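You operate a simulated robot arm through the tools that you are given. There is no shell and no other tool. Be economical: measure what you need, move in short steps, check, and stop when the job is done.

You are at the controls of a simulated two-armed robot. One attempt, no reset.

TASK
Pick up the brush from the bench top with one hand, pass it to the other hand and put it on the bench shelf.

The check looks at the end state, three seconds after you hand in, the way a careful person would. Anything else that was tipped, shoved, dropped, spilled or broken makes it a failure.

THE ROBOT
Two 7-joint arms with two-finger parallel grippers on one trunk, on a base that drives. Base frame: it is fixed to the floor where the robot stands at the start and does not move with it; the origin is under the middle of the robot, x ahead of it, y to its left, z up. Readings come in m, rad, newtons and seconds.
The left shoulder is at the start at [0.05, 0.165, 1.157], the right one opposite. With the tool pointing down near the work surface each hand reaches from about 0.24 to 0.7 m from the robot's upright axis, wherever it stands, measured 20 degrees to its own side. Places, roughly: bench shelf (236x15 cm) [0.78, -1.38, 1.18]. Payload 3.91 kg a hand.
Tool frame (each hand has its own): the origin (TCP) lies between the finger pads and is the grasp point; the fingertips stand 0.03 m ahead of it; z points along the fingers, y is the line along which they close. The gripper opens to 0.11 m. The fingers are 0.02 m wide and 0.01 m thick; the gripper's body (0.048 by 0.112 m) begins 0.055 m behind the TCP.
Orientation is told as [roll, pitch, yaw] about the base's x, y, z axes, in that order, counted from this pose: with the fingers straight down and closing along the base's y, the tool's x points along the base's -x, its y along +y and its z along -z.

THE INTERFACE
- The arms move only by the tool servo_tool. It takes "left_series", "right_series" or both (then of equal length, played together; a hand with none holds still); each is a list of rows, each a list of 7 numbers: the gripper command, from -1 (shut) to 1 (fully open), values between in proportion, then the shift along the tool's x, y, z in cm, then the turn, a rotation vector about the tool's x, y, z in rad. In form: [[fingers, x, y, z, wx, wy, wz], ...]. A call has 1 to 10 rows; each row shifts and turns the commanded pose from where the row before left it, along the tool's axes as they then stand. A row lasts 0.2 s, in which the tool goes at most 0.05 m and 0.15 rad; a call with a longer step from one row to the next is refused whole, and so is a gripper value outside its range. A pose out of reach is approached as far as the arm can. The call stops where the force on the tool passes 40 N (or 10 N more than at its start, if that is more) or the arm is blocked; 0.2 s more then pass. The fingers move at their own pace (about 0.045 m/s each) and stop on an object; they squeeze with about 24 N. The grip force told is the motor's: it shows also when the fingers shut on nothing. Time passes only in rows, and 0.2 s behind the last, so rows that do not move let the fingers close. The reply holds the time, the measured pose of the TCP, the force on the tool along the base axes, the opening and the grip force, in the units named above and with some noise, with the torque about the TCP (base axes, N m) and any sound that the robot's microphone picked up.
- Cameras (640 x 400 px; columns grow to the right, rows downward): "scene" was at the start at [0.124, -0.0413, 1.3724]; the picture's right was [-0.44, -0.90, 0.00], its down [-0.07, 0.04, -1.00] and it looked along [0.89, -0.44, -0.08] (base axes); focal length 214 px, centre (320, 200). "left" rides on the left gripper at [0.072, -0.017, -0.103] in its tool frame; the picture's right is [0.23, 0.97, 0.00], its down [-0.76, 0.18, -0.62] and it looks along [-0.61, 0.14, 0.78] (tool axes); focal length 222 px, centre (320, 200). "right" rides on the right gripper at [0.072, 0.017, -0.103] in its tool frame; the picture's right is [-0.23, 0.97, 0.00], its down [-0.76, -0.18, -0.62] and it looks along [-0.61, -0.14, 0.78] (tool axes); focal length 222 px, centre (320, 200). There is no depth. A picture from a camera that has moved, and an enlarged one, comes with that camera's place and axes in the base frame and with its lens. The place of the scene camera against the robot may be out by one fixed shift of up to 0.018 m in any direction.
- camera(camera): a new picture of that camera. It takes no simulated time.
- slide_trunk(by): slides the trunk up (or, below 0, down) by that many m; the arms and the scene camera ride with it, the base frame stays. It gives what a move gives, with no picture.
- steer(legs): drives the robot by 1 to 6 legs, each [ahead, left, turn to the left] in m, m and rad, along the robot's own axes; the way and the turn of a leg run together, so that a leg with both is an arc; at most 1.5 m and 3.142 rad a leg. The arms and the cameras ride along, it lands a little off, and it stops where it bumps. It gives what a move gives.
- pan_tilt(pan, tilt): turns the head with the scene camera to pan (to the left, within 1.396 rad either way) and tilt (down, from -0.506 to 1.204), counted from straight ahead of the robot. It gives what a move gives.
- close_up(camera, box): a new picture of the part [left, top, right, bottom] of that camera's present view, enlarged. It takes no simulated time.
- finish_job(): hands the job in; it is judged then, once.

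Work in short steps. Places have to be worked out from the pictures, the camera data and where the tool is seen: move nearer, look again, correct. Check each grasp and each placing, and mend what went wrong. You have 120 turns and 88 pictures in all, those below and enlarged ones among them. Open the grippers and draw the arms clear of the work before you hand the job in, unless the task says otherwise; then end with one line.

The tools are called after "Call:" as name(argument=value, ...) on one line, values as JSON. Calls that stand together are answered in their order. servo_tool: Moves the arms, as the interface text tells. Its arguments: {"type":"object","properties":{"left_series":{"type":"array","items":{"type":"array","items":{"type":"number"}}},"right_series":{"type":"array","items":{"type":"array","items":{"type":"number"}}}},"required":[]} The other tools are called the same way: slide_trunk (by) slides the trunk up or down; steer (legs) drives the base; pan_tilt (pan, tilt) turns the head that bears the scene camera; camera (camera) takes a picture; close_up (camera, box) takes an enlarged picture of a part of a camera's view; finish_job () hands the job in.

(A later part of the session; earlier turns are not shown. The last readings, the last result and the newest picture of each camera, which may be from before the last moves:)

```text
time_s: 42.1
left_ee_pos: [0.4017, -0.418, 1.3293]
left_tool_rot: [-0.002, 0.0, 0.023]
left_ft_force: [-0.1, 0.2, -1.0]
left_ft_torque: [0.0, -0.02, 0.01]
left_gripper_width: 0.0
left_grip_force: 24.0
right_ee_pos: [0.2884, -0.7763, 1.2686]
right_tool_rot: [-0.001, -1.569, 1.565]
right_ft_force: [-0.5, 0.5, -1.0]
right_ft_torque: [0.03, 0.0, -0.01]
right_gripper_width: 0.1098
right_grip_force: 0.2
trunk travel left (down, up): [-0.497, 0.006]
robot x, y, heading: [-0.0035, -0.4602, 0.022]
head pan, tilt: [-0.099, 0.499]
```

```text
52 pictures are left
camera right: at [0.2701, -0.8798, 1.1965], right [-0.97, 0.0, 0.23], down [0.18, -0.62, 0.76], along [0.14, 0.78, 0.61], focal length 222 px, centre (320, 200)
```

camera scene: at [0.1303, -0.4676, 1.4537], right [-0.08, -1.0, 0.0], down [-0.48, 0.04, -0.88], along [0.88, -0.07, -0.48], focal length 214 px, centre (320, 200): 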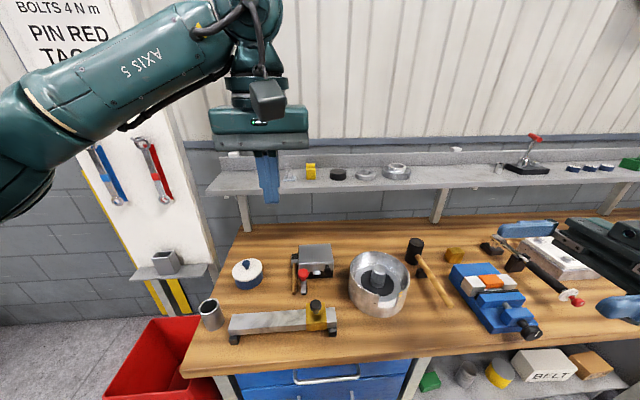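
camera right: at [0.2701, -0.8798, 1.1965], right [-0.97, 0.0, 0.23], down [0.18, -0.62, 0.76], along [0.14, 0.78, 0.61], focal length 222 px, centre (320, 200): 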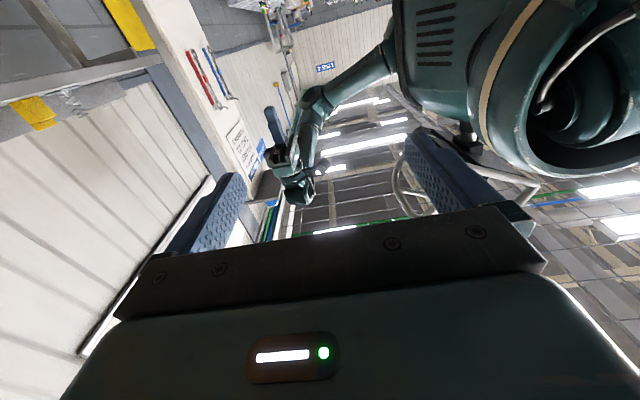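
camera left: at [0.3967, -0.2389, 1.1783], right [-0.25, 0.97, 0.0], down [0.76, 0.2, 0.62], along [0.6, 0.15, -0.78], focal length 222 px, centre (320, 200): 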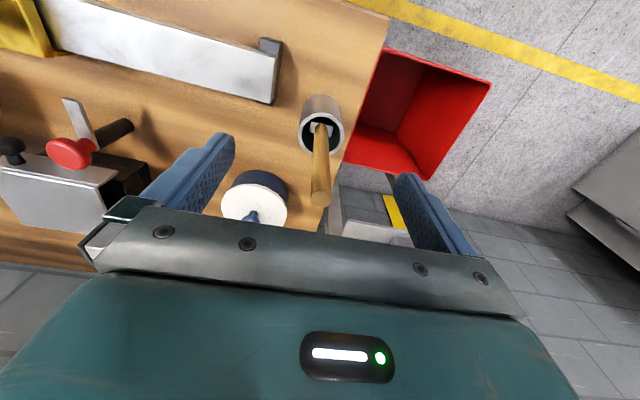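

The brush slipped out of the left grip (width 0; the handle evidently tapers and my grip was too near the end). I look where it fell.

Call:
close_up(camera="scene", box=[200, 225, 350, 350])

Call:
camera(camera="left")

```text
3.20 times, centred on (275, 288) of scene
camera zoom: at [0.1303, -0.4676, 1.4537], right [-0.08, -1.0, 0.0], down [-0.48, 0.04, -0.88], along [0.88, -0.07, -0.48], focal length 686 px, centre (464, -80)
```

zoom: 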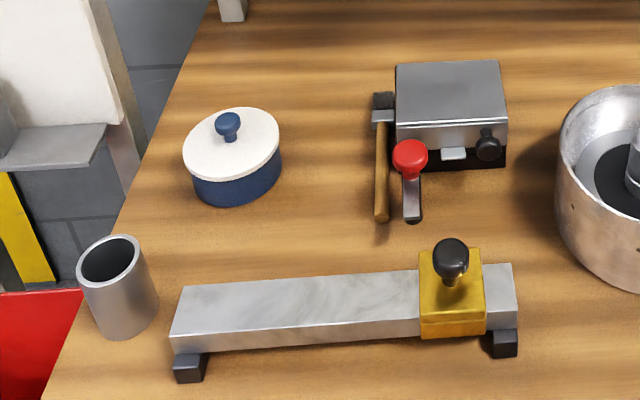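

```text
50 pictures are left
camera left: at [0.3301, -0.4354, 1.4331], right [-0.25, 0.97, 0.0], down [0.76, 0.2, 0.62], along [0.6, 0.15, -0.78], focal length 222 px, centre (320, 200)
```

left: 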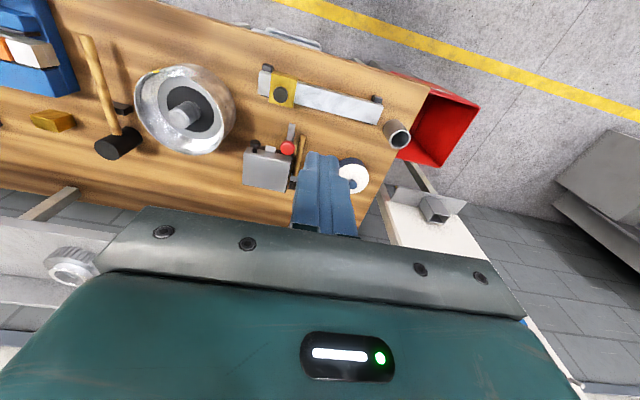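

Luckily it lies flat on the bench along x, between pot and box, handle from about (0.564,-0.425) to the head at x≈0.72; nothing else seems disturbed. I open the left gripper and look more closely at the clearances.

Call:
servo_tool(left_series=[[1, 0, 0, 0, 0, 0, 0], [1, 0, 0, 0, 0, 0, 0], [1, 0, 0, 0, 0, 0, 0], [1, 0, 0, 0, 0, 0, 0], [1, 0, 0, 0, 0, 0, 0], [1, 0, 0, 0, 0, 0, 0]])

Call:
close_up(camera="left", box=[230, 110, 390, 210])

Call:
close_up(camera="scene", box=[270, 235, 340, 305])

```text
time_s: 43.5
left_ee_pos: [0.4012, -0.4176, 1.3289]
left_tool_rot: [-0.001, 0.001, 0.024]
left_ft_force: [-0.4, -0.3, 0.5]
left_ft_torque: [-0.03, 0.02, -0.01]
left_gripper_width: 0.1102
left_grip_force: 0.0
right_ee_pos: [0.288, -0.7754, 1.2693]
right_tool_rot: [0.032, -1.571, 1.536]
right_ft_force: [0.1, 0.4, -0.1]
right_ft_torque: [0.01, 0.02, 0.01]
right_gripper_width: 0.11
right_grip_force: 0.0
trunk travel left (down, up): [-0.497, 0.006]
robot x, y, heading: [-0.0054, -0.4578, 0.02]
head pan, tilt: [-0.099, 0.499]
```

```text
4.00 times, centred on (310, 160) of left
camera zoom: at [0.3301, -0.4354, 1.4331], right [-0.25, 0.97, 0.0], down [0.76, 0.2, 0.62], along [0.6, 0.15, -0.78], focal length 888 px, centre (360, 360)
```

zoom: 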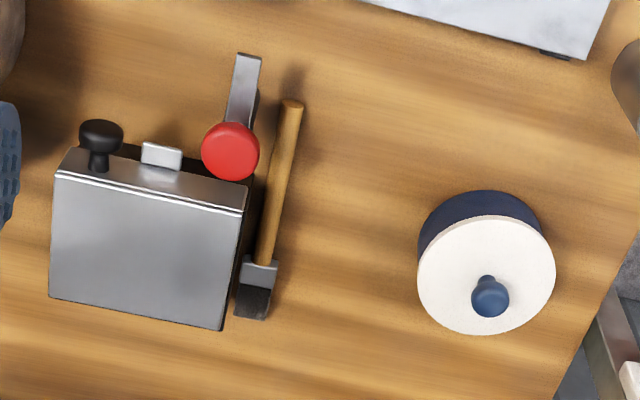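

```text
5.71 times, centred on (305, 270) of scene
camera zoom: at [0.1303, -0.4677, 1.4538], right [-0.08, -1.0, 0.0], down [-0.48, 0.04, -0.88], along [0.88, -0.07, -0.48], focal length 1226 px, centre (406, -200)
```

zoom: 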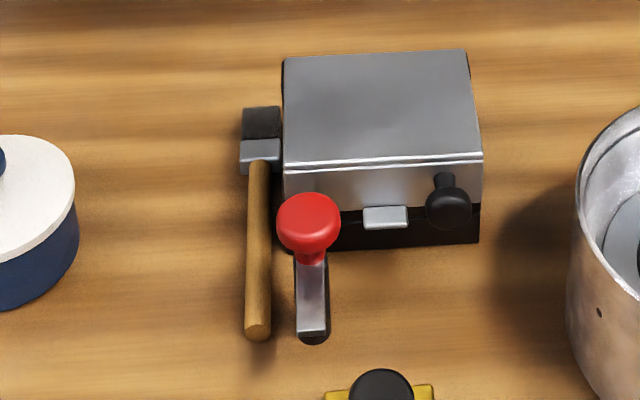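

The brush handle lies ~1 cm from the lever and box: too tight for a finger. I'll press lightly on the handle from above with just the right finger of the open left hand, and drag it a few cm left. First I drive a bit closer.

Call:
steer(legs=[[0.06, 0, 0]])

Call:
servo_tool(left_series=[[1, -3, 1, 2, 0, 0, 0], [1, -3, 1, 3, 0, 0, 0], [1, -3, 1, 3, 0, 0, 0], [1, -3, 1, 3, 0, 0, 0], [1, -3, 1, 3, 0, 0, 0], [1, 0, 0, 0, 0, 0, 0]])

Call:
camera(camera="left")

```text
time_s: 44.5
left_ee_pos: [0.4615, -0.4172, 1.3301]
left_tool_rot: [-0.002, 0.001, 0.022]
left_ft_force: [0.3, -0.2, -0.4]
left_ft_torque: [0.02, 0.0, 0.0]
left_gripper_width: 0.1099
left_grip_force: 0.2
right_ee_pos: [0.3477, -0.7749, 1.2675]
right_tool_rot: [0.897, -1.569, 0.671]
right_ft_force: [-0.7, -0.4, -0.8]
right_ft_torque: [0.06, -0.02, 0.02]
right_gripper_width: 0.1101
right_grip_force: 0.0
trunk travel left (down, up): [-0.497, 0.006]
robot x, y, heading: [0.0578, -0.4586, 0.021]
head pan, tilt: [-0.099, 0.499]
```

```text
time_s: 45.9
left_ee_pos: [0.6078, -0.3614, 1.1904]
left_tool_rot: [-0.003, -0.001, 0.023]
left_ft_force: [-0.8, 0.4, 0.6]
left_ft_torque: [-0.03, 0.05, 0.0]
left_gripper_width: 0.11
left_grip_force: 0.1
right_ee_pos: [0.3453, -0.7754, 1.2678]
right_tool_rot: [-0.569, -1.571, 2.139]
right_ft_force: [-0.4, -0.2, -0.1]
right_ft_torque: [0.01, -0.03, -0.01]
right_gripper_width: 0.11
right_grip_force: 0.0
trunk travel left (down, up): [-0.497, 0.006]
robot x, y, heading: [0.055, -0.4586, 0.021]
head pan, tilt: [-0.099, 0.499]
```

```text
47 pictures are left
camera left: at [0.5362, -0.3787, 1.2942], right [-0.25, 0.97, 0.0], down [0.76, 0.2, 0.62], along [0.6, 0.15, -0.78], focal length 222 px, centre (320, 200)
```

left: 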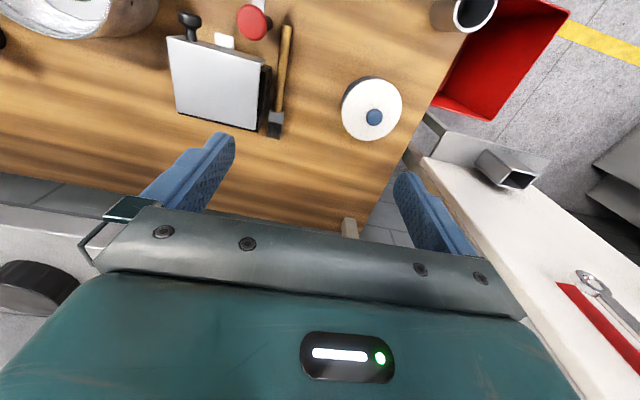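

Two-view geometry gives box top ≈0.945, knob ≈0.985 at x≈0.55, so a closed gripper pressing at x≈0.61 is clear of everything, including the shelf. I close the fingers and descend to just above the handle.

Call:
servo_tool(left_series=[[-1, 0, -3, 0, 0, 0, 0], [-1, 0, -2.6, 2, 0, 0, 0], [-1, 0, 0, 3, 0, 0, 0], [-1, 0, 0, 3, 0, 0, 0], [-1, 0, 0, 3, 0, 0, 0], [-1, 0, 0, 3, 0, 0, 0], [-1, 0, 0, 3, 0, 0, 0], [-1, 0, 0, 3, 0, 0, 0], [-1, 0, 0, 2, 0, 0, 0], [-1, 0, 0, 0, 0, 0, 0]])

Call:
camera(camera="left")

Call:
pan_tilt(pan=0.0, tilt=0.75)

Call:
camera(camera="scene")

```text
time_s: 48.0
left_ee_pos: [0.6119, -0.4196, 0.9697]
left_tool_rot: [0.0, 0.0, 0.023]
left_ft_force: [-0.2, 0.4, 0.0]
left_ft_torque: [0.01, 0.03, -0.02]
left_gripper_width: 0.0
left_grip_force: 24.3
right_ee_pos: [0.3468, -0.7746, 1.2686]
right_tool_rot: [-0.203, -1.57, 1.771]
right_ft_force: [-0.6, 0.3, 0.5]
right_ft_torque: [0.0, 0.02, -0.03]
right_gripper_width: 0.11
right_grip_force: 0.1
trunk travel left (down, up): [-0.497, 0.006]
robot x, y, heading: [0.0559, -0.4624, 0.021]
head pan, tilt: [-0.099, 0.499]
```

```text
46 pictures are left
camera left: at [0.5389, -0.4367, 1.073], right [-0.25, 0.97, 0.0], down [0.76, 0.2, 0.62], along [0.6, 0.15, -0.78], focal length 222 px, centre (320, 200)
```

left: 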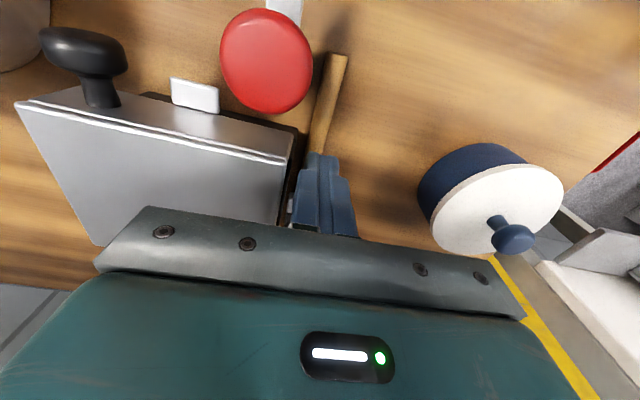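

```text
time_s: 48.8
left_ee_pos: [0.6111, -0.4204, 0.9689]
left_tool_rot: [-0.001, -0.001, 0.021]
left_ft_force: [-0.7, 0.7, 0.3]
left_ft_torque: [0.02, -0.02, 0.03]
left_gripper_width: 0.0
left_grip_force: 23.5
right_ee_pos: [0.3466, -0.7745, 1.27]
right_tool_rot: [-0.186, -1.571, 1.755]
right_ft_force: [-0.3, 0.5, -0.4]
right_ft_torque: [0.04, -0.04, 0.0]
right_gripper_width: 0.11
right_grip_force: 0.0
trunk travel left (down, up): [-0.497, 0.006]
robot x, y, heading: [0.05, -0.4569, 0.021]
head pan, tilt: [0.0, 0.75]
```

```text
45 pictures are left
camera scene: at [0.1813, -0.4575, 1.4319], right [0.02, -1.0, 0.0], down [-0.68, -0.01, -0.73], along [0.73, 0.02, -0.68], focal length 214 px, centre (320, 200)
```

scene: 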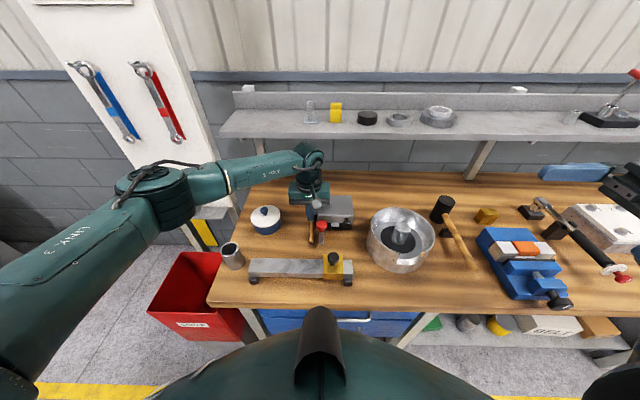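

Fingers are over the handle (y≈-0.42). I lower in tiny steps until light contact shows.

Call:
servo_tool(left_series=[[-1, 0, 0.3, 1, 0, 0, 0], [-1, 0, 0, 0.6, 0, 0, 0], [-1, 0, 0, 0.3, 0, 0, 0], [-1, 0, 0, 0, 0, 0, 0]])

Call:
servo_tool(left_series=[[-1, 0, 0, 0.3, 0, 0, 0], [-1, 0, 0, 0, 0, 0, 0]])

```text
time_s: 49.8
left_ee_pos: [0.6112, -0.4172, 0.9502]
left_tool_rot: [-0.002, 0.001, 0.022]
left_ft_force: [-0.2, -0.1, -0.4]
left_ft_torque: [-0.01, 0.0, -0.01]
left_gripper_width: 0.0
left_grip_force: 23.6
right_ee_pos: [0.3475, -0.774, 1.2678]
right_tool_rot: [-0.161, -1.571, 1.728]
right_ft_force: [-0.2, -0.3, -0.4]
right_ft_torque: [0.03, -0.01, -0.02]
right_gripper_width: 0.11
right_grip_force: 0.1
trunk travel left (down, up): [-0.497, 0.006]
robot x, y, heading: [0.0605, -0.4597, 0.021]
head pan, tilt: [0.0, 0.75]
```

```text
time_s: 50.4
left_ee_pos: [0.6116, -0.4171, 0.9472]
left_tool_rot: [-0.002, 0.0, 0.023]
left_ft_force: [-0.3, 0.5, -0.3]
left_ft_torque: [0.01, -0.01, 0.01]
left_gripper_width: 0.0
left_grip_force: 23.8
right_ee_pos: [0.346, -0.7732, 1.2688]
right_tool_rot: [-0.133, -1.57, 1.702]
right_ft_force: [0.6, -0.4, -0.1]
right_ft_torque: [0.02, -0.04, -0.04]
right_gripper_width: 0.11
right_grip_force: 0.1
trunk travel left (down, up): [-0.497, 0.006]
robot x, y, heading: [0.0558, -0.4606, 0.024]
head pan, tilt: [0.0, 0.75]
```

No contact yet (tip at z≈0.917); I continue by 2 mm steps.

Call:
servo_tool(left_series=[[-1, 0, 0, 0.2, 0, 0, 0], [-1, 0, 0, 0, 0, 0, 0]])

Call:
servo_tool(left_series=[[-1, 0, 0, 0.2, 0, 0, 0], [-1, 0, 0, 0, 0, 0, 0]])

```text
time_s: 51.0
left_ee_pos: [0.6118, -0.4163, 0.946]
left_tool_rot: [-0.002, 0.0, 0.022]
left_ft_force: [-0.3, 1.0, 0.4]
left_ft_torque: [-0.01, -0.01, 0.01]
left_gripper_width: 0.0003
left_grip_force: 24.1
right_ee_pos: [0.3452, -0.7741, 1.2686]
right_tool_rot: [-0.11, -1.572, 1.682]
right_ft_force: [0.6, 0.3, 0.0]
right_ft_torque: [0.01, 0.01, -0.06]
right_gripper_width: 0.1099
right_grip_force: 0.0
trunk travel left (down, up): [-0.497, 0.006]
robot x, y, heading: [0.0535, -0.4597, 0.024]
head pan, tilt: [0.0, 0.75]
```

```text
time_s: 51.6
left_ee_pos: [0.6104, -0.4161, 0.9441]
left_tool_rot: [-0.003, -0.001, 0.023]
left_ft_force: [0.3, 0.0, 0.7]
left_ft_torque: [-0.04, 0.01, 0.03]
left_gripper_width: 0.0002
left_grip_force: 24.0
right_ee_pos: [0.3468, -0.7754, 1.2681]
right_tool_rot: [-0.145, -1.57, 1.718]
right_ft_force: [-1.2, -1.0, 0.1]
right_ft_torque: [0.0, 0.01, 0.08]
right_gripper_width: 0.1101
right_grip_force: 0.0
trunk travel left (down, up): [-0.497, 0.006]
robot x, y, heading: [0.0539, -0.4614, 0.021]
head pan, tilt: [0.0, 0.75]
```

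Call:
servo_tool(left_series=[[-1, 0, 0, 0.2, 0, 0, 0], [-1, 0, 0, 0, 0, 0, 0]])

Call:
close_up(camera="left", box=[240, 30, 400, 240])

Call:
close_up(camera="scene", box=[280, 180, 360, 270])

```text
time_s: 52.2
left_ee_pos: [0.6103, -0.4175, 0.9425]
left_tool_rot: [-0.006, 0.001, 0.023]
left_ft_force: [0.0, 0.0, 7.9]
left_ft_torque: [0.0, 0.03, 0.01]
left_gripper_width: 0.0
left_grip_force: 24.4
right_ee_pos: [0.3464, -0.7759, 1.2707]
right_tool_rot: [-0.697, -1.571, 2.268]
right_ft_force: [-0.2, -0.5, -0.5]
right_ft_torque: [0.01, -0.04, 0.03]
right_gripper_width: 0.1099
right_grip_force: 0.1
trunk travel left (down, up): [-0.497, 0.006]
robot x, y, heading: [0.0571, -0.4613, 0.028]
head pan, tilt: [0.0, 0.75]
```

```text
1.90 times, centred on (320, 135) of left
camera zoom: at [0.539, -0.4345, 1.0464], right [-0.25, 0.97, 0.0], down [0.76, 0.2, 0.62], along [0.61, 0.15, -0.78], focal length 423 px, centre (320, 324)
```

zoom: 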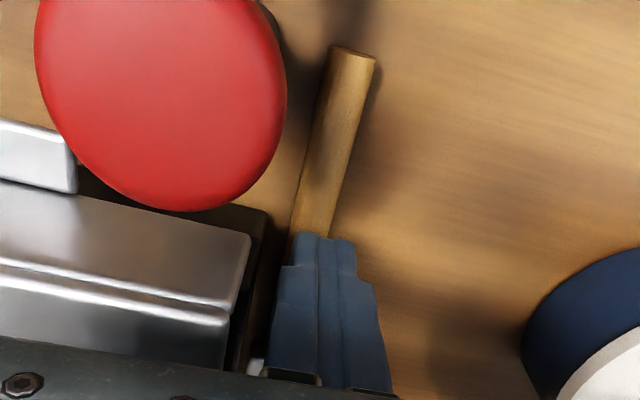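

```text
4.44 times, centred on (320, 225) of scene
camera zoom: at [0.1807, -0.4575, 1.432], right [0.02, -1.0, 0.0], down [-0.68, -0.02, -0.73], along [0.73, 0.02, -0.68], focal length 953 px, centre (320, 89)
```

zoom: 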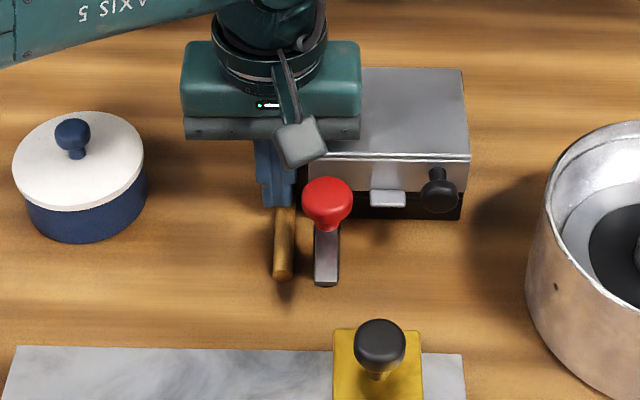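

Contact with ~8 N on the handle. I drag left 2 cm slowly.

Call:
servo_tool(left_series=[[-1, 0, 0.4, 0, 0, 0, 0], [-1, 0, 0.4, 0, 0, 0, 0], [-1, 0, 0.4, 0, 0, 0, 0], [-1, 0, 0.4, 0, 0, 0, 0], [-1, 0, 0.4, 0, 0, 0, 0]])

Call:
close_up(camera="left", box=[240, 30, 400, 240])

```text
time_s: 53.4
left_ee_pos: [0.6109, -0.3969, 0.9417]
left_tool_rot: [0.0, -0.002, 0.024]
left_ft_force: [1.1, -2.8, 13.4]
left_ft_torque: [-0.19, 0.1, 0.05]
left_gripper_width: 0.0
left_grip_force: 24.3
right_ee_pos: [0.3461, -0.7752, 1.2684]
right_tool_rot: [-1.308, -1.57, 2.873]
right_ft_force: [-0.1, 0.6, -0.5]
right_ft_torque: [0.01, 0.01, -0.02]
right_gripper_width: 0.11
right_grip_force: 0.1
trunk travel left (down, up): [-0.497, 0.006]
robot x, y, heading: [0.0581, -0.4602, 0.021]
head pan, tilt: [0.0, 0.75]
```

```text
1.90 times, centred on (320, 135) of left
camera zoom: at [0.5378, -0.4144, 1.0455], right [-0.25, 0.97, 0.0], down [0.76, 0.2, 0.62], along [0.6, 0.15, -0.78], focal length 423 px, centre (320, 324)
```

zoom: 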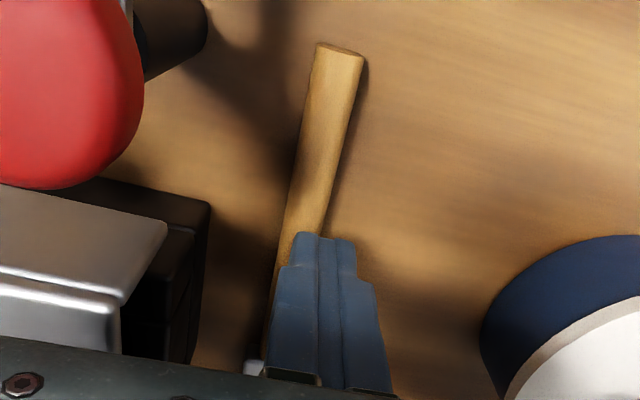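

It works: the brush follows. I drag 1.4 cm more, then lift off 6 cm and look.

Call:
servo_tool(left_series=[[-1, 0, 0.4, 0, 0, 0, 0], [-1, 0, 0.4, 0, 0, 0, 0], [-1, 0, 0.4, 0, 0, 0, 0], [-1, 0, 0.2, 0, 0, 0, 0], [-1, 0, 0, -2, 0, 0, 0], [-1, 0, 0, -3, 0, 0, 0], [-1, 0, 0, -3, 0, 0, 0], [-1, 0, 0, 0, 0, 0, 0]])

Call:
camera(camera="left")

Call:
close_up(camera="scene", box=[280, 180, 360, 270])

```text
time_s: 55.2
left_ee_pos: [0.6101, -0.3821, 1.0216]
left_tool_rot: [-0.002, -0.001, 0.024]
left_ft_force: [0.4, -0.6, 0.7]
left_ft_torque: [0.03, 0.02, 0.02]
left_gripper_width: 0.0
left_grip_force: 23.9
right_ee_pos: [0.3461, -0.7747, 1.2676]
right_tool_rot: [0.087, -1.57, 1.482]
right_ft_force: [0.3, 0.0, 0.3]
right_ft_torque: [0.0, -0.07, 0.01]
right_gripper_width: 0.11
right_grip_force: 0.0
trunk travel left (down, up): [-0.497, 0.006]
robot x, y, heading: [0.0541, -0.4591, 0.019]
head pan, tilt: [0.0, 0.75]
```

```text
41 pictures are left
camera left: at [0.5375, -0.4003, 1.126], right [-0.25, 0.97, 0.0], down [0.76, 0.2, 0.62], along [0.6, 0.15, -0.78], focal length 222 px, centre (320, 200)
```

left: 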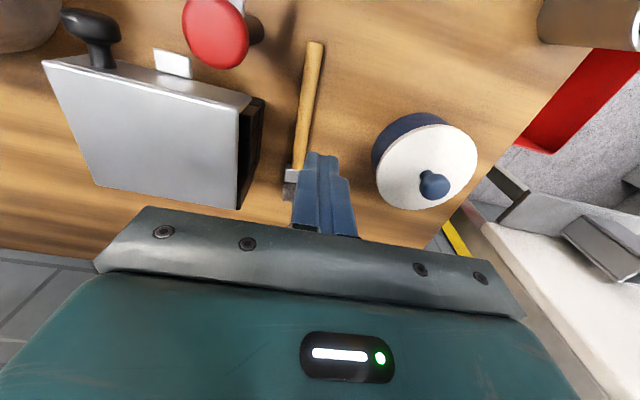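

```text
4.44 times, centred on (320, 225) of scene
camera zoom: at [0.1815, -0.4575, 1.4318], right [0.02, -1.0, 0.0], down [-0.68, -0.02, -0.73], along [0.73, 0.02, -0.68], focal length 953 px, centre (320, 89)
```

zoom: 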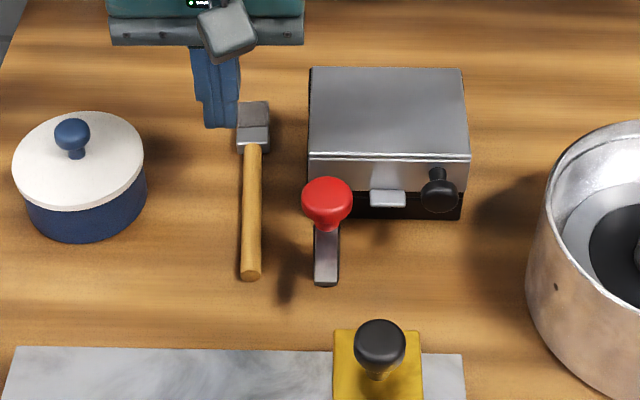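

The brush is now about 3 cm clear of box and lever: handle from (0.551,-0.403) to (0.668,-0.396). I open the left hand part-way above it, and turn the right hand about its axis so it will close vertically for the handover.

Call:
servo_tool(left_series=[[-0.15, 0.5, -0.9, 0, 0, 0, 0.0], [-0.15, 0, -0.9, 0, 0, 0, 0], [-0.15, 0, 0, 0, 0, 0, -0.03], [-0.15, 0, 0, 0, 0, 0, 0], [-0.15, 0, 0, 0, 0, 0, 0], [-0.15, 0, 0, 0, 0, 0, 0], [-0.15, 0, 0, 0, 0, 0, 0], [-0.15, 0, 0, 0, 0, 0, 0], [-0.15, 0, 0, 0, 0, 0, 0], [-0.15, 0, 0, 0, 0, 0, 0]], right_series=[[1, 0, 0, 0, 0, 0, 0.15], [1, 0, 0, 0, 0, 0, 0.15], [1, 0, 0, 0, 0, 0, 0.15], [1, 0, 0, 0, 0, 0, 0.15], [1, 0, 0, 0, 0, 0, 0.15], [1, 0, 0, 0, 0, 0, 0.15], [1, 0, 0, 0, 0, 0, 0.15], [1, 0, 0, 0, 0, 0, 0.15], [1, 0, 0, 0, 0, 0, 0.15], [1, 0, 0, 0, 0, 0, 0.15]])

Call:
camera(camera="left")

```text
time_s: 57.4
left_ee_pos: [0.6052, -0.4021, 1.0214]
left_tool_rot: [-0.002, 0.0, 0.052]
left_ft_force: [0.9, 0.1, -0.5]
left_ft_torque: [-0.01, 0.01, -0.02]
left_gripper_width: 0.0469
left_grip_force: 0.1
right_ee_pos: [0.3448, -0.7749, 1.2687]
right_tool_rot: [1.571, -0.069, -0.002]
right_ft_force: [-0.1, 0.1, -0.2]
right_ft_torque: [0.02, 0.01, 0.0]
right_gripper_width: 0.1101
right_grip_force: 0.2
trunk travel left (down, up): [-0.497, 0.006]
robot x, y, heading: [0.0592, -0.4584, 0.023]
head pan, tilt: [0.0, 0.75]
```

```text
39 pictures are left
camera left: at [0.5337, -0.4215, 1.1257], right [-0.28, 0.96, 0.0], down [0.75, 0.22, 0.62], along [0.6, 0.17, -0.78], focal length 222 px, centre (320, 200)
```

left: 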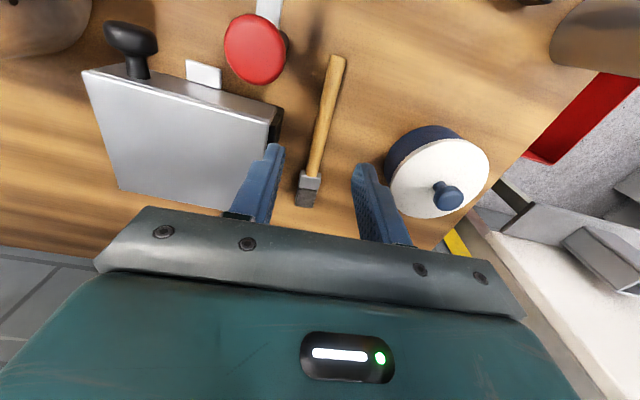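

Handle is centred between the fingers, with the pot and lever clear. I descend to fingertips just above the bench.

Call:
servo_tool(left_series=[[-0.15, 0, 0.2, 3, 0, 0, 0], [-0.15, 0, 0, 3, 0, 0, 0], [-0.15, 0, 0, 1.5, 0, 0, 0], [-0.15, 0, 0, 0.7, 0, 0, 0], [-0.15, 0, 0, 0, 0, 0, 0]])

Call:
close_up(camera="scene", box=[270, 180, 350, 270])

Call:
camera(camera="left")

```text
time_s: 58.4
left_ee_pos: [0.6068, -0.4029, 0.951]
left_tool_rot: [-0.018, -0.013, 0.052]
left_ft_force: [-12.8, 4.5, 19.2]
left_ft_torque: [-0.74, 0.0, -0.5]
left_gripper_width: 0.044
left_grip_force: 0.0
right_ee_pos: [0.3425, -0.7743, 1.2692]
right_tool_rot: [1.569, -0.072, -0.001]
right_ft_force: [0.0, 0.6, 0.3]
right_ft_torque: [0.0, 0.03, 0.01]
right_gripper_width: 0.1099
right_grip_force: 0.0
trunk travel left (down, up): [-0.497, 0.006]
robot x, y, heading: [0.0559, -0.4568, 0.024]
head pan, tilt: [0.0, 0.75]
stopped in row 5 (left hand): the force on the tool passed its limit (the readings are from after the stop); the commanded pose is now the measured one
```

```text
4.44 times, centred on (310, 225) of scene
camera zoom: at [0.1783, -0.4566, 1.4322], right [0.02, -1.0, 0.0], down [-0.68, -0.02, -0.73], along [0.73, 0.02, -0.68], focal length 953 px, centre (364, 89)
```

zoom: 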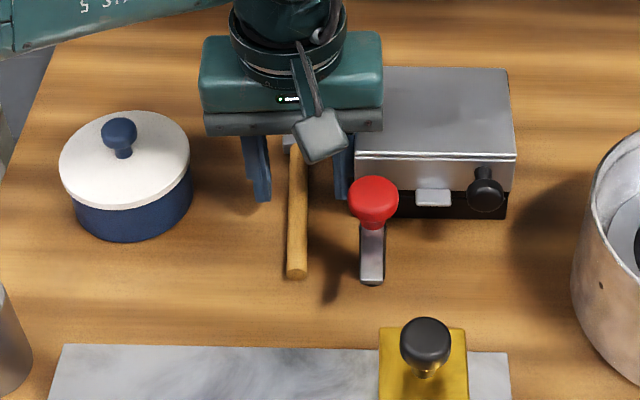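

```text
37 pictures are left
camera left: at [0.5344, -0.421, 1.0552], right [-0.28, 0.96, -0.02], down [0.74, 0.23, 0.63], along [0.61, 0.16, -0.78], focal length 222 px, centre (320, 200)
```

left: 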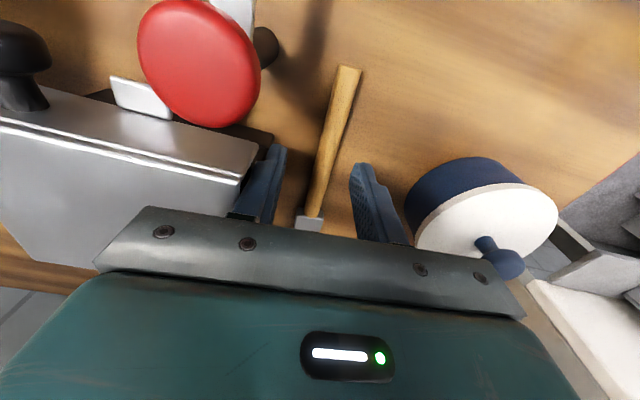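

The right finger touched the box's edge (force stop, ~20 N). I back up 2.5 cm, then narrow the opening and shift slightly left; check the box stayed put.

Call:
servo_tool(left_series=[[-0.15, 0, 0, -2.5, 0, 0, 0], [-0.45, 0, 0, 0, 0, 0, 0], [-0.45, 0, 0, 0, 0, 0, 0]])

Call:
camera(camera="left")

Call:
close_up(camera="scene", box=[270, 180, 350, 270])

```text
time_s: 59.2
left_ee_pos: [0.6081, -0.4022, 0.9737]
left_tool_rot: [-0.011, -0.01, 0.053]
left_ft_force: [-0.6, -0.4, 0.0]
left_ft_torque: [0.01, 0.03, -0.03]
left_gripper_width: 0.0302
left_grip_force: 0.1
right_ee_pos: [0.3455, -0.7753, 1.2693]
right_tool_rot: [1.571, -0.073, -0.002]
right_ft_force: [-0.2, 0.1, -0.6]
right_ft_torque: [0.03, -0.02, 0.01]
right_gripper_width: 0.1098
right_grip_force: 0.1
trunk travel left (down, up): [-0.497, 0.006]
robot x, y, heading: [0.0567, -0.461, 0.023]
head pan, tilt: [0.0, 0.75]
```

```text
36 pictures are left
camera left: at [0.5367, -0.4204, 1.0763], right [-0.28, 0.96, -0.02], down [0.74, 0.23, 0.63], along [0.61, 0.16, -0.78], focal length 222 px, centre (320, 200)
```

left: 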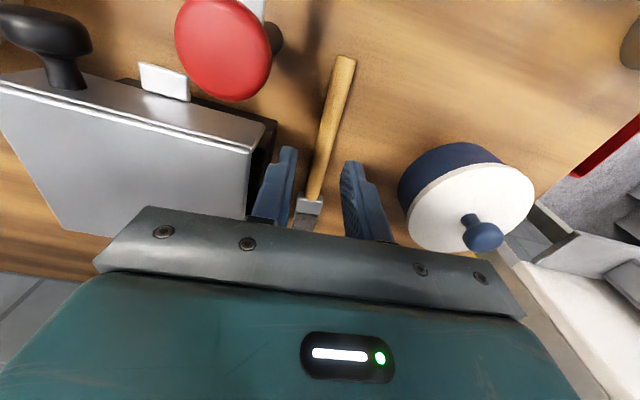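

```text
4.44 times, centred on (310, 225) of scene
camera zoom: at [0.1811, -0.4574, 1.4318], right [0.02, -1.0, 0.0], down [-0.68, -0.02, -0.73], along [0.73, 0.02, -0.68], focal length 953 px, centre (364, 89)
```

zoom: 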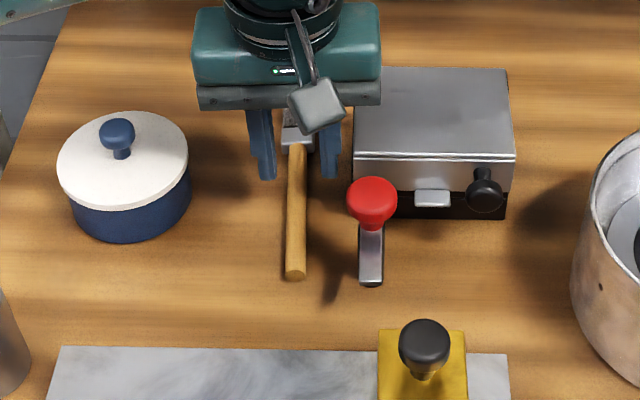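

The box is unmoved. I shift 3 mm left, 6 mm back, and descend with the 30 mm opening.

Call:
servo_tool(left_series=[[-0.45, 0.6, 0.3, 0, 0.011, 0.01, 0], [-0.45, 0, 0, 1.5, 0, 0, 0], [-0.45, 0, 0, 1, 0, 0, 0], [-0.45, 0, 0, 0.6, 0, 0, 0], [-0.45, 0, 0, 0.4, 0, 0, 0], [-0.45, 0, 0, 0, 0, 0, 0]])

Call:
camera(camera="left")

```text
time_s: 60.6
left_ee_pos: [0.6027, -0.4006, 0.9393]
left_tool_rot: [-0.025, 0.0, 0.053]
left_ft_force: [-1.4, 0.2, -0.1]
left_ft_torque: [0.01, 0.06, -0.01]
left_gripper_width: 0.0303
left_grip_force: 0.1
right_ee_pos: [0.3446, -0.7744, 1.2686]
right_tool_rot: [1.57, -0.073, -0.001]
right_ft_force: [0.6, -0.9, -0.1]
right_ft_torque: [-0.04, -0.03, 0.0]
right_gripper_width: 0.1102
right_grip_force: 0.1
trunk travel left (down, up): [-0.497, 0.006]
robot x, y, heading: [0.0577, -0.4571, 0.014]
head pan, tilt: [0.0, 0.75]
```

```text
34 pictures are left
camera left: at [0.5314, -0.4172, 1.0419], right [-0.28, 0.96, -0.02], down [0.75, 0.23, 0.62], along [0.6, 0.16, -0.78], focal length 222 px, centre (320, 200)
```

left: 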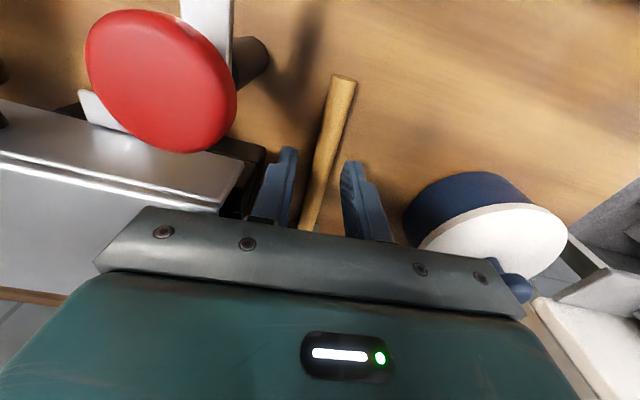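

The handle is between the fingertips, no contact. I lower 2 mm more and close.

Call:
servo_tool(left_series=[[-0.45, 0, 0, 0.2, 0, 0, 0], [-1, 0, 0, 0, 0, 0, 0], [-1, 0, 0, 0, 0, 0, 0], [-1, 0, 0, 0, 0, 0, 0], [-1, 0, 0, 0, 0, 0, 0]])

```text
time_s: 61.8
left_ee_pos: [0.6039, -0.4, 0.936]
left_tool_rot: [-0.026, -0.002, 0.053]
left_ft_force: [-0.6, -0.2, 3.3]
left_ft_torque: [0.0, -0.09, 0.08]
left_gripper_width: 0.0124
left_grip_force: 23.9
right_ee_pos: [0.3456, -0.7753, 1.2677]
right_tool_rot: [1.57, -0.073, -0.003]
right_ft_force: [-1.1, -0.4, 0.5]
right_ft_torque: [-0.04, 0.03, 0.02]
right_gripper_width: 0.11
right_grip_force: 0.0
trunk travel left (down, up): [-0.497, 0.006]
robot x, y, heading: [0.0567, -0.4573, 0.018]
head pan, tilt: [0.0, 0.75]
```

Gripped at 12.4 mm. I lift and roll together so that the lower finger comes to support the brush.

Call:
servo_tool(left_series=[[-1, 0.5, 0, -4, 0.14, 0, 0], [-1, 1, -0.6, -3.95, 0.15, 0, 0], [-1, 1, -0.89, -2.87, 0.15, 0, 0], [-1, 1, -1.3, -2.7, 0.15, 0, 0], [-1, 1, -1.7, -2.48, 0.15, 0, 0], [-1, 1, -1.36, -1.46, 0.15, 0, 0], [-1, 1, -1.57, -1.24, 0.15, 0, 0], [-1, 1, -1.73, -1.0, 0.15, 0, 0], [-1, 1, -1.86, -0.72, 0.15, 0, 0], [-1, 1, -1.95, -0.44, 0.15, 0, 0]])

Call:
camera(camera="scene")

```text
time_s: 64.0
left_ee_pos: [0.5068, -0.3998, 1.2056]
left_tool_rot: [-1.516, -0.002, 0.055]
left_ft_force: [-0.3, 0.4, -0.5]
left_ft_torque: [0.03, 0.01, 0.03]
left_gripper_width: 0.0124
left_grip_force: 23.5
right_ee_pos: [0.3455, -0.7755, 1.2681]
right_tool_rot: [1.572, -0.072, -0.003]
right_ft_force: [-0.3, 0.0, 0.3]
right_ft_torque: [0.03, 0.0, -0.02]
right_gripper_width: 0.1099
right_grip_force: 0.0
trunk travel left (down, up): [-0.497, 0.006]
robot x, y, heading: [0.0581, -0.4598, 0.021]
head pan, tilt: [0.0, 0.75]
```

```text
33 pictures are left
camera scene: at [0.1811, -0.4574, 1.4318], right [0.02, -1.0, 0.0], down [-0.68, -0.02, -0.73], along [0.73, 0.02, -0.68], focal length 214 px, centre (320, 200)
```

scene: 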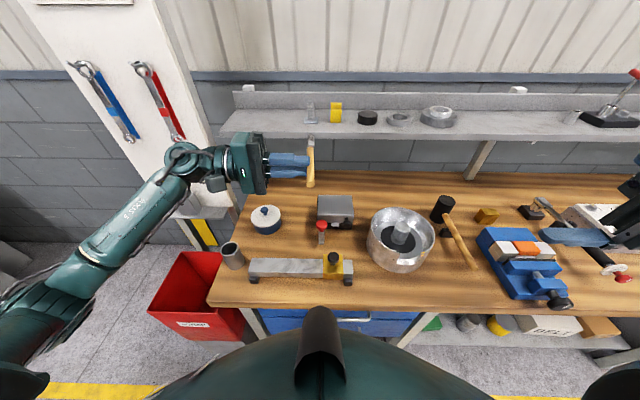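

The brush is held securely, supported by the lower finger, lying along x at about (0.507, -0.426, 1.205), head toward +x. I bring the right hand to a staging spot beside it.

Call:
servo_tool(right_series=[[1, 0, 0, 0, 0, 0, 0.07], [1, -2.58, -0.79, 2.8, 0, 0, 0], [1, -2.58, -0.79, 2.8, 0, 0, 0], [1, -2.58, -0.79, 2.8, 0, 0, 0], [1, -2.58, -0.79, 2.8, 0, 0, 0], [1, -2.58, -0.79, 2.8, 0, 0, 0], [1, -2.58, -0.79, 2.8, 0, 0, 0], [1, -2.58, -0.79, 2.8, 0, 0, 0], [1, -2.58, -0.79, 2.8, 0, 0, 0], [1, 0, 0, 0, 0, 0, 0]])

Call:
camera(camera="right")

Call:
close_up(camera="scene", box=[220, 100, 420, 225])

```text
time_s: 66.2
left_ee_pos: [0.5068, -0.4016, 1.2068]
left_tool_rot: [-1.513, 0.0, 0.054]
left_ft_force: [0.9, 0.2, -0.5]
left_ft_torque: [-0.02, 0.02, -0.04]
left_gripper_width: 0.0125
left_grip_force: 23.8
right_ee_pos: [0.5516, -0.5513, 1.2065]
right_tool_rot: [1.569, -0.002, -0.001]
right_ft_force: [0.3, 0.2, 0.3]
right_ft_torque: [-0.02, -0.01, 0.0]
right_gripper_width: 0.11
right_grip_force: 0.1
trunk travel left (down, up): [-0.497, 0.006]
robot x, y, heading: [0.0579, -0.4599, 0.027]
head pan, tilt: [0.0, 0.75]
```

```text
32 pictures are left
camera right: at [0.479, -0.6545, 1.2233], right [0.22, 0.0, 0.97], down [0.76, -0.62, -0.18], along [0.61, 0.78, -0.14], focal length 222 px, centre (320, 200)
```

right: 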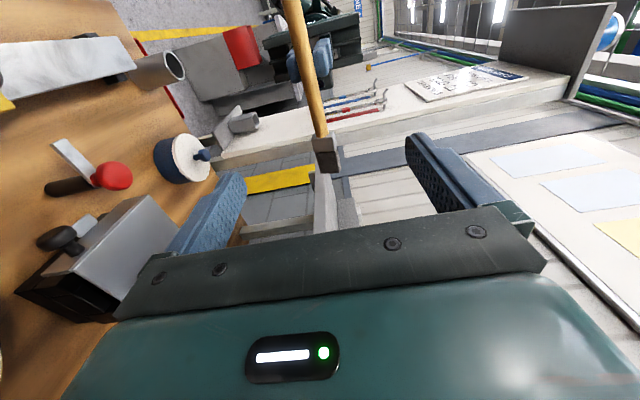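

```text
3.20 times, centred on (320, 162) of scene
camera zoom: at [0.1809, -0.4577, 1.4318], right [0.02, -1.0, 0.0], down [-0.68, -0.01, -0.73], along [0.73, 0.02, -0.68], focal length 686 px, centre (320, 320)
```

zoom: 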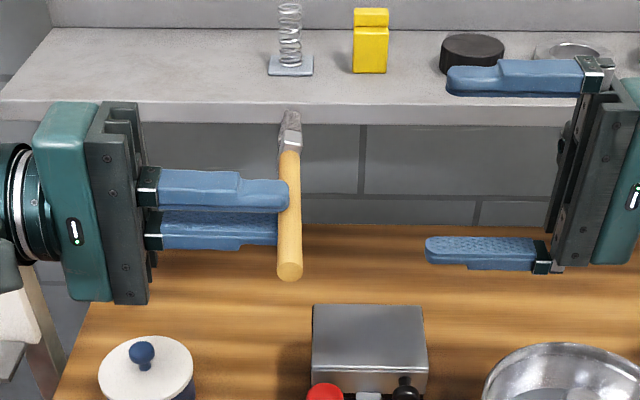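

The right camera puts the ferrule at about (0.576, -0.423, 1.205), so x=0.552 is bare handle, level with the hand. I advance straight in.

Call:
servo_tool(right_series=[[1, 0, 0, 3.1, 0, 0, 0], [1, 0, 0, 3.1, 0, 0, 0], [1, 0, 0, 3.1, 0, 0, 0], [1, 0, 0, 3.1, 0, 0, 0], [1, 0, 0, 0, 0, 0, 0]])

Call:
close_up(camera="scene", box=[220, 100, 420, 225])

Call:
camera(camera="right")

```text
time_s: 67.4
left_ee_pos: [0.5076, -0.4012, 1.2063]
left_tool_rot: [-1.512, -0.001, 0.054]
left_ft_force: [0.4, 0.1, -0.2]
left_ft_torque: [0.01, -0.02, -0.01]
left_gripper_width: 0.0125
left_grip_force: 23.8
right_ee_pos: [0.5546, -0.4261, 1.2071]
right_tool_rot: [1.57, -0.002, -0.001]
right_ft_force: [0.7, -0.4, -0.1]
right_ft_torque: [-0.04, -0.02, 0.0]
right_gripper_width: 0.1101
right_grip_force: 0.1
trunk travel left (down, up): [-0.497, 0.006]
robot x, y, heading: [0.0576, -0.4587, 0.023]
head pan, tilt: [0.0, 0.75]
```

```text
3.20 times, centred on (320, 162) of scene
camera zoom: at [0.1812, -0.4578, 1.4318], right [0.02, -1.0, 0.0], down [-0.68, -0.01, -0.73], along [0.73, 0.02, -0.68], focal length 686 px, centre (320, 320)
```

zoom: 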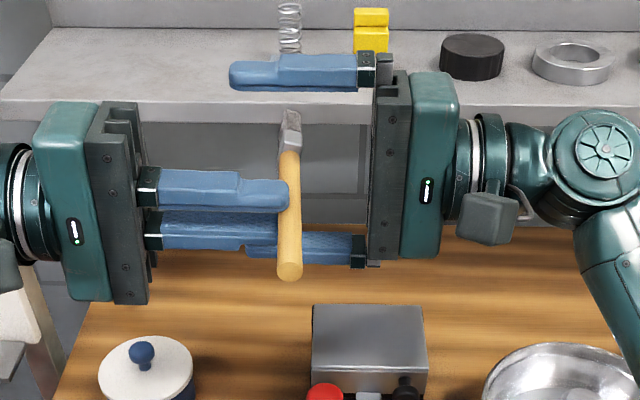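

```text
29 pictures are left
camera right: at [0.4821, -0.5291, 1.2241], right [0.23, 0.0, 0.97], down [0.76, -0.63, -0.18], along [0.61, 0.78, -0.14], focal length 222 px, centre (320, 200)
```

right: 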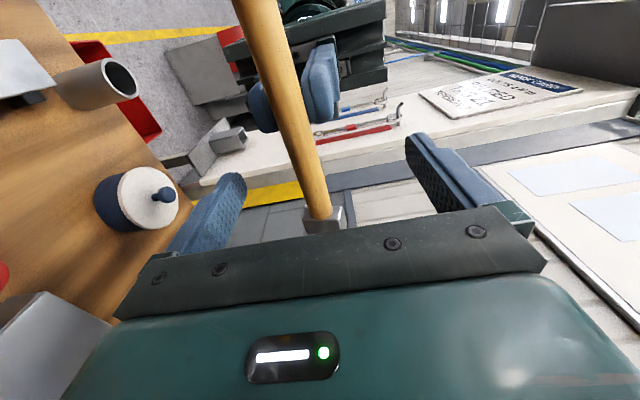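

The fingers straddle the handle well. I close the right gripper.

Call:
servo_tool(right_series=[[-1, 0, -0.15, 0, 0, 0, 0], [-1, 0, 0, 0, 0, 0, 0], [-1, 0, 0, 0, 0, 0, 0], [-1, 0, 0, 0, 0, 0, 0], [-1, 0, 0, 0, 0, 0, 0], [-1, 0, 0, 0, 0, 0, 0], [-1, 0, 0, 0, 0, 0, 0]])

Call:
close_up(camera="scene", box=[220, 100, 420, 225])

```text
time_s: 69.0
left_ee_pos: [0.506, -0.4019, 1.2061]
left_tool_rot: [-1.512, 0.0, 0.052]
left_ft_force: [0.7, -0.7, 0.2]
left_ft_torque: [0.02, 0.0, 0.0]
left_gripper_width: 0.0123
left_grip_force: 24.2
right_ee_pos: [0.555, -0.4257, 1.2053]
right_tool_rot: [1.569, 0.0, -0.001]
right_ft_force: [0.5, 0.8, 0.3]
right_ft_torque: [0.02, 0.0, 0.0]
right_gripper_width: 0.0128
right_grip_force: 23.6
trunk travel left (down, up): [-0.497, 0.006]
robot x, y, heading: [0.0599, -0.4599, 0.024]
head pan, tilt: [0.0, 0.75]
```

```text
3.20 times, centred on (320, 162) of scene
camera zoom: at [0.1812, -0.4574, 1.4318], right [0.02, -1.0, 0.0], down [-0.68, -0.02, -0.73], along [0.73, 0.02, -0.68], focal length 686 px, centre (320, 320)
```

zoom: 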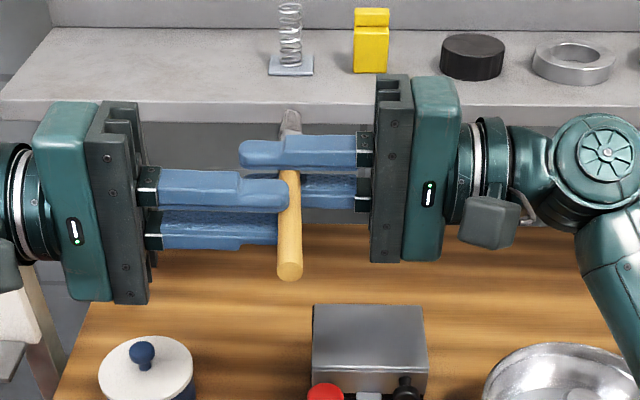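

Both hands hold it now. I open the left and withdraw it toward +y.

Call:
servo_tool(left_series=[[0.2, 0, 0, 0, 0, 0, 0], [0.2, 0, 0, 0, 0, 0, 0], [0.2, 0, 0, 0, 0, 0, 0], [0.2, 0, 0, 0, 0, 0, 0], [0.2, 0, 0, -3, 0, 0, 0], [0.2, 0, 0, -4, 0, 0, 0], [0.2, 0, 0, -4, 0, 0, 0]])

Call:
close_up(camera="scene", box=[220, 100, 420, 225])

```text
time_s: 70.6
left_ee_pos: [0.5015, -0.2907, 1.2136]
left_tool_rot: [-1.513, 0.002, 0.052]
left_ft_force: [-0.8, -0.9, -0.1]
left_ft_torque: [0.01, 0.01, 0.0]
left_gripper_width: 0.0659
left_grip_force: 0.1
right_ee_pos: [0.5551, -0.4264, 1.2043]
right_tool_rot: [1.57, -0.003, -0.001]
right_ft_force: [0.4, -0.3, -0.2]
right_ft_torque: [-0.03, -0.02, -0.03]
right_gripper_width: 0.0122
right_grip_force: 24.0
trunk travel left (down, up): [-0.497, 0.006]
robot x, y, heading: [0.0545, -0.4593, 0.023]
head pan, tilt: [0.0, 0.75]
```

```text
3.20 times, centred on (320, 162) of scene
camera zoom: at [0.1811, -0.4568, 1.4318], right [0.02, -1.0, 0.0], down [-0.68, -0.02, -0.73], along [0.73, 0.02, -0.68], focal length 686 px, centre (320, 320)
```

zoom: 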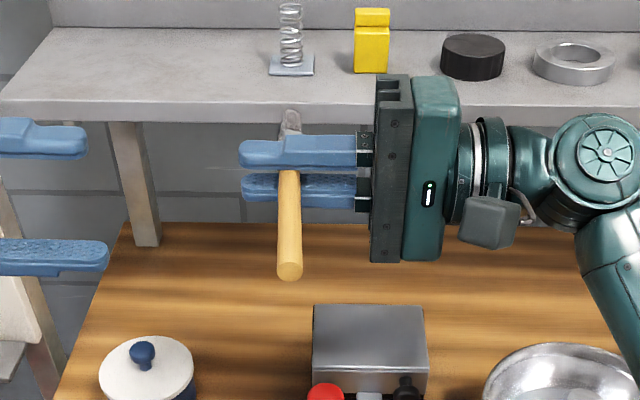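

Handover succeeded: the right hand alone holds the brush. I retreat the left hand and yaw the right hand so it points forward with the brush along y (fingers still above/below it).

Call:
servo_tool(left_series=[[0.2, 2, 0, -3, 0, 0, 0], [0.2, 3, 0, -3, 0, 0, 0], [0.2, 3, 0, -2, 0, 0, 0], [0.2, 3, 0, 0, 0, 0, 0], [0.2, 3, 0, 0, 0, 0, 0], [0.2, 2, 0, 0, 0, 0, 0], [0.2, 0, 0, 0, 0, 0, 0], [0.2, 0, 0, 0, 0, 0, 0], [0.2, 0, 0, 0, 0, 0, 0], [0.2, 0, 0, 0, 0, 0, 0]], right_series=[[-1, 0, 0, -3, 0, 0, 0], [-1, 0, 0, -3, 0, 0, 0], [-1, 0, 0, -3, 0, -0.15, 0], [-1, 0, 0, 0, 0, -0.15, 0], [-1, 0, 0, 0, 0, -0.15, 0], [-1, 0, 0, 0, 0, -0.15, 0], [-1, 0, 0, 0, 0, -0.15, 0], [-1, 0, 0, 0, 0, -0.15, 0], [-1, 0, 0, 0, 0, -0.15, 0], [-1, 0, 0, 0, 0, -0.15, 0]])

Call:
servo_tool(right_series=[[-1, 0, 0, 0, 0, -0.15, 0], [-1, 0, 0, 0, 0, -0.15, 0], [-1, 0, 0, 0, 0, -0.07, 0], [-1, 0, 0, 0, 0, 0, 0]])

Call:
camera(camera="scene")

```text
time_s: 72.8
left_ee_pos: [0.3357, -0.2212, 1.2169]
left_tool_rot: [-1.513, -0.001, 0.054]
left_ft_force: [-0.2, 0.0, -0.2]
left_ft_torque: [0.01, -0.01, 0.0]
left_gripper_width: 0.0658
left_grip_force: 0.1
right_ee_pos: [0.5567, -0.5297, 1.205]
right_tool_rot: [1.574, -0.074, -1.218]
right_ft_force: [-0.6, -0.5, -0.7]
right_ft_torque: [-0.04, 0.03, 0.02]
right_gripper_width: 0.0124
right_grip_force: 24.3
trunk travel left (down, up): [-0.497, 0.006]
robot x, y, heading: [0.055, -0.4573, 0.023]
head pan, tilt: [0.0, 0.75]
```

```text
time_s: 73.3
left_ee_pos: [0.3355, -0.2197, 1.2162]
left_tool_rot: [-1.512, 0.0, 0.054]
left_ft_force: [0.3, 0.1, -0.6]
left_ft_torque: [-0.03, -0.03, 0.02]
left_gripper_width: 0.0658
left_grip_force: 0.0
right_ee_pos: [0.5648, -0.554, 1.2064]
right_tool_rot: [1.613, -0.268, -1.389]
right_ft_force: [-0.5, -1.4, 0.7]
right_ft_torque: [0.01, -0.01, 0.0]
right_gripper_width: 0.0126
right_grip_force: 23.9
trunk travel left (down, up): [-0.497, 0.006]
robot x, y, heading: [0.0548, -0.4623, 0.023]
head pan, tilt: [0.0, 0.75]
stopped in row 2 (right hand): the arm was blocked; the commanded pose is now the measured one
```

```text
26 pictures are left
camera scene: at [0.1813, -0.4576, 1.4318], right [0.02, -1.0, 0.0], down [-0.68, -0.02, -0.73], along [0.73, 0.02, -0.68], focal length 214 px, centre (320, 200)
```

scene: 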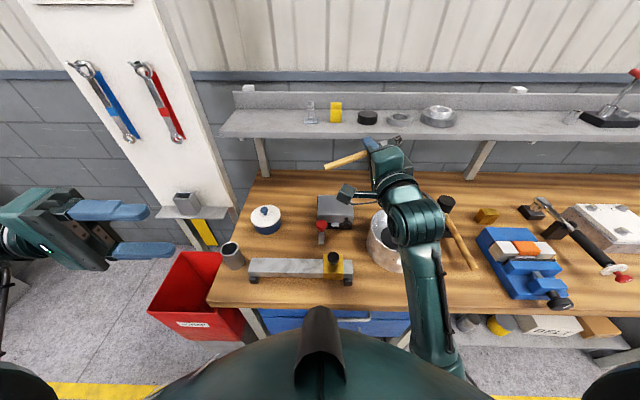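

The right wrist hit a joint limit near the end of the yaw; the brush is still held. I try pitching the hand down from here, which should relax the wrist.

Call:
servo_tool(right_series=[[-1, 0, 0, 0, 0.15, 0, 0], [-1, 0, 0, 0, 0.15, 0, 0], [-1, 0, 0, 0, 0.15, 0, 0], [-1, 0, 0, 0, 0, 0, 0]])

```text
time_s: 73.9
left_ee_pos: [0.3349, -0.2191, 1.2172]
left_tool_rot: [-1.514, -0.001, 0.054]
left_ft_force: [-0.1, 0.1, 0.4]
left_ft_torque: [0.0, -0.03, 0.04]
left_gripper_width: 0.0663
left_grip_force: 0.0
right_ee_pos: [0.5717, -0.592, 1.1861]
right_tool_rot: [1.316, -0.459, -1.431]
right_ft_force: [-0.3, 0.8, -0.4]
right_ft_torque: [0.0, 0.0, -0.06]
right_gripper_width: 0.0123
right_grip_force: 23.4
trunk travel left (down, up): [-0.497, 0.006]
robot x, y, heading: [0.0606, -0.4566, 0.023]
head pan, tilt: [0.0, 0.75]
stopped in row 3 (right hand): the arm was blocked; the commanded pose is now the measured one
```

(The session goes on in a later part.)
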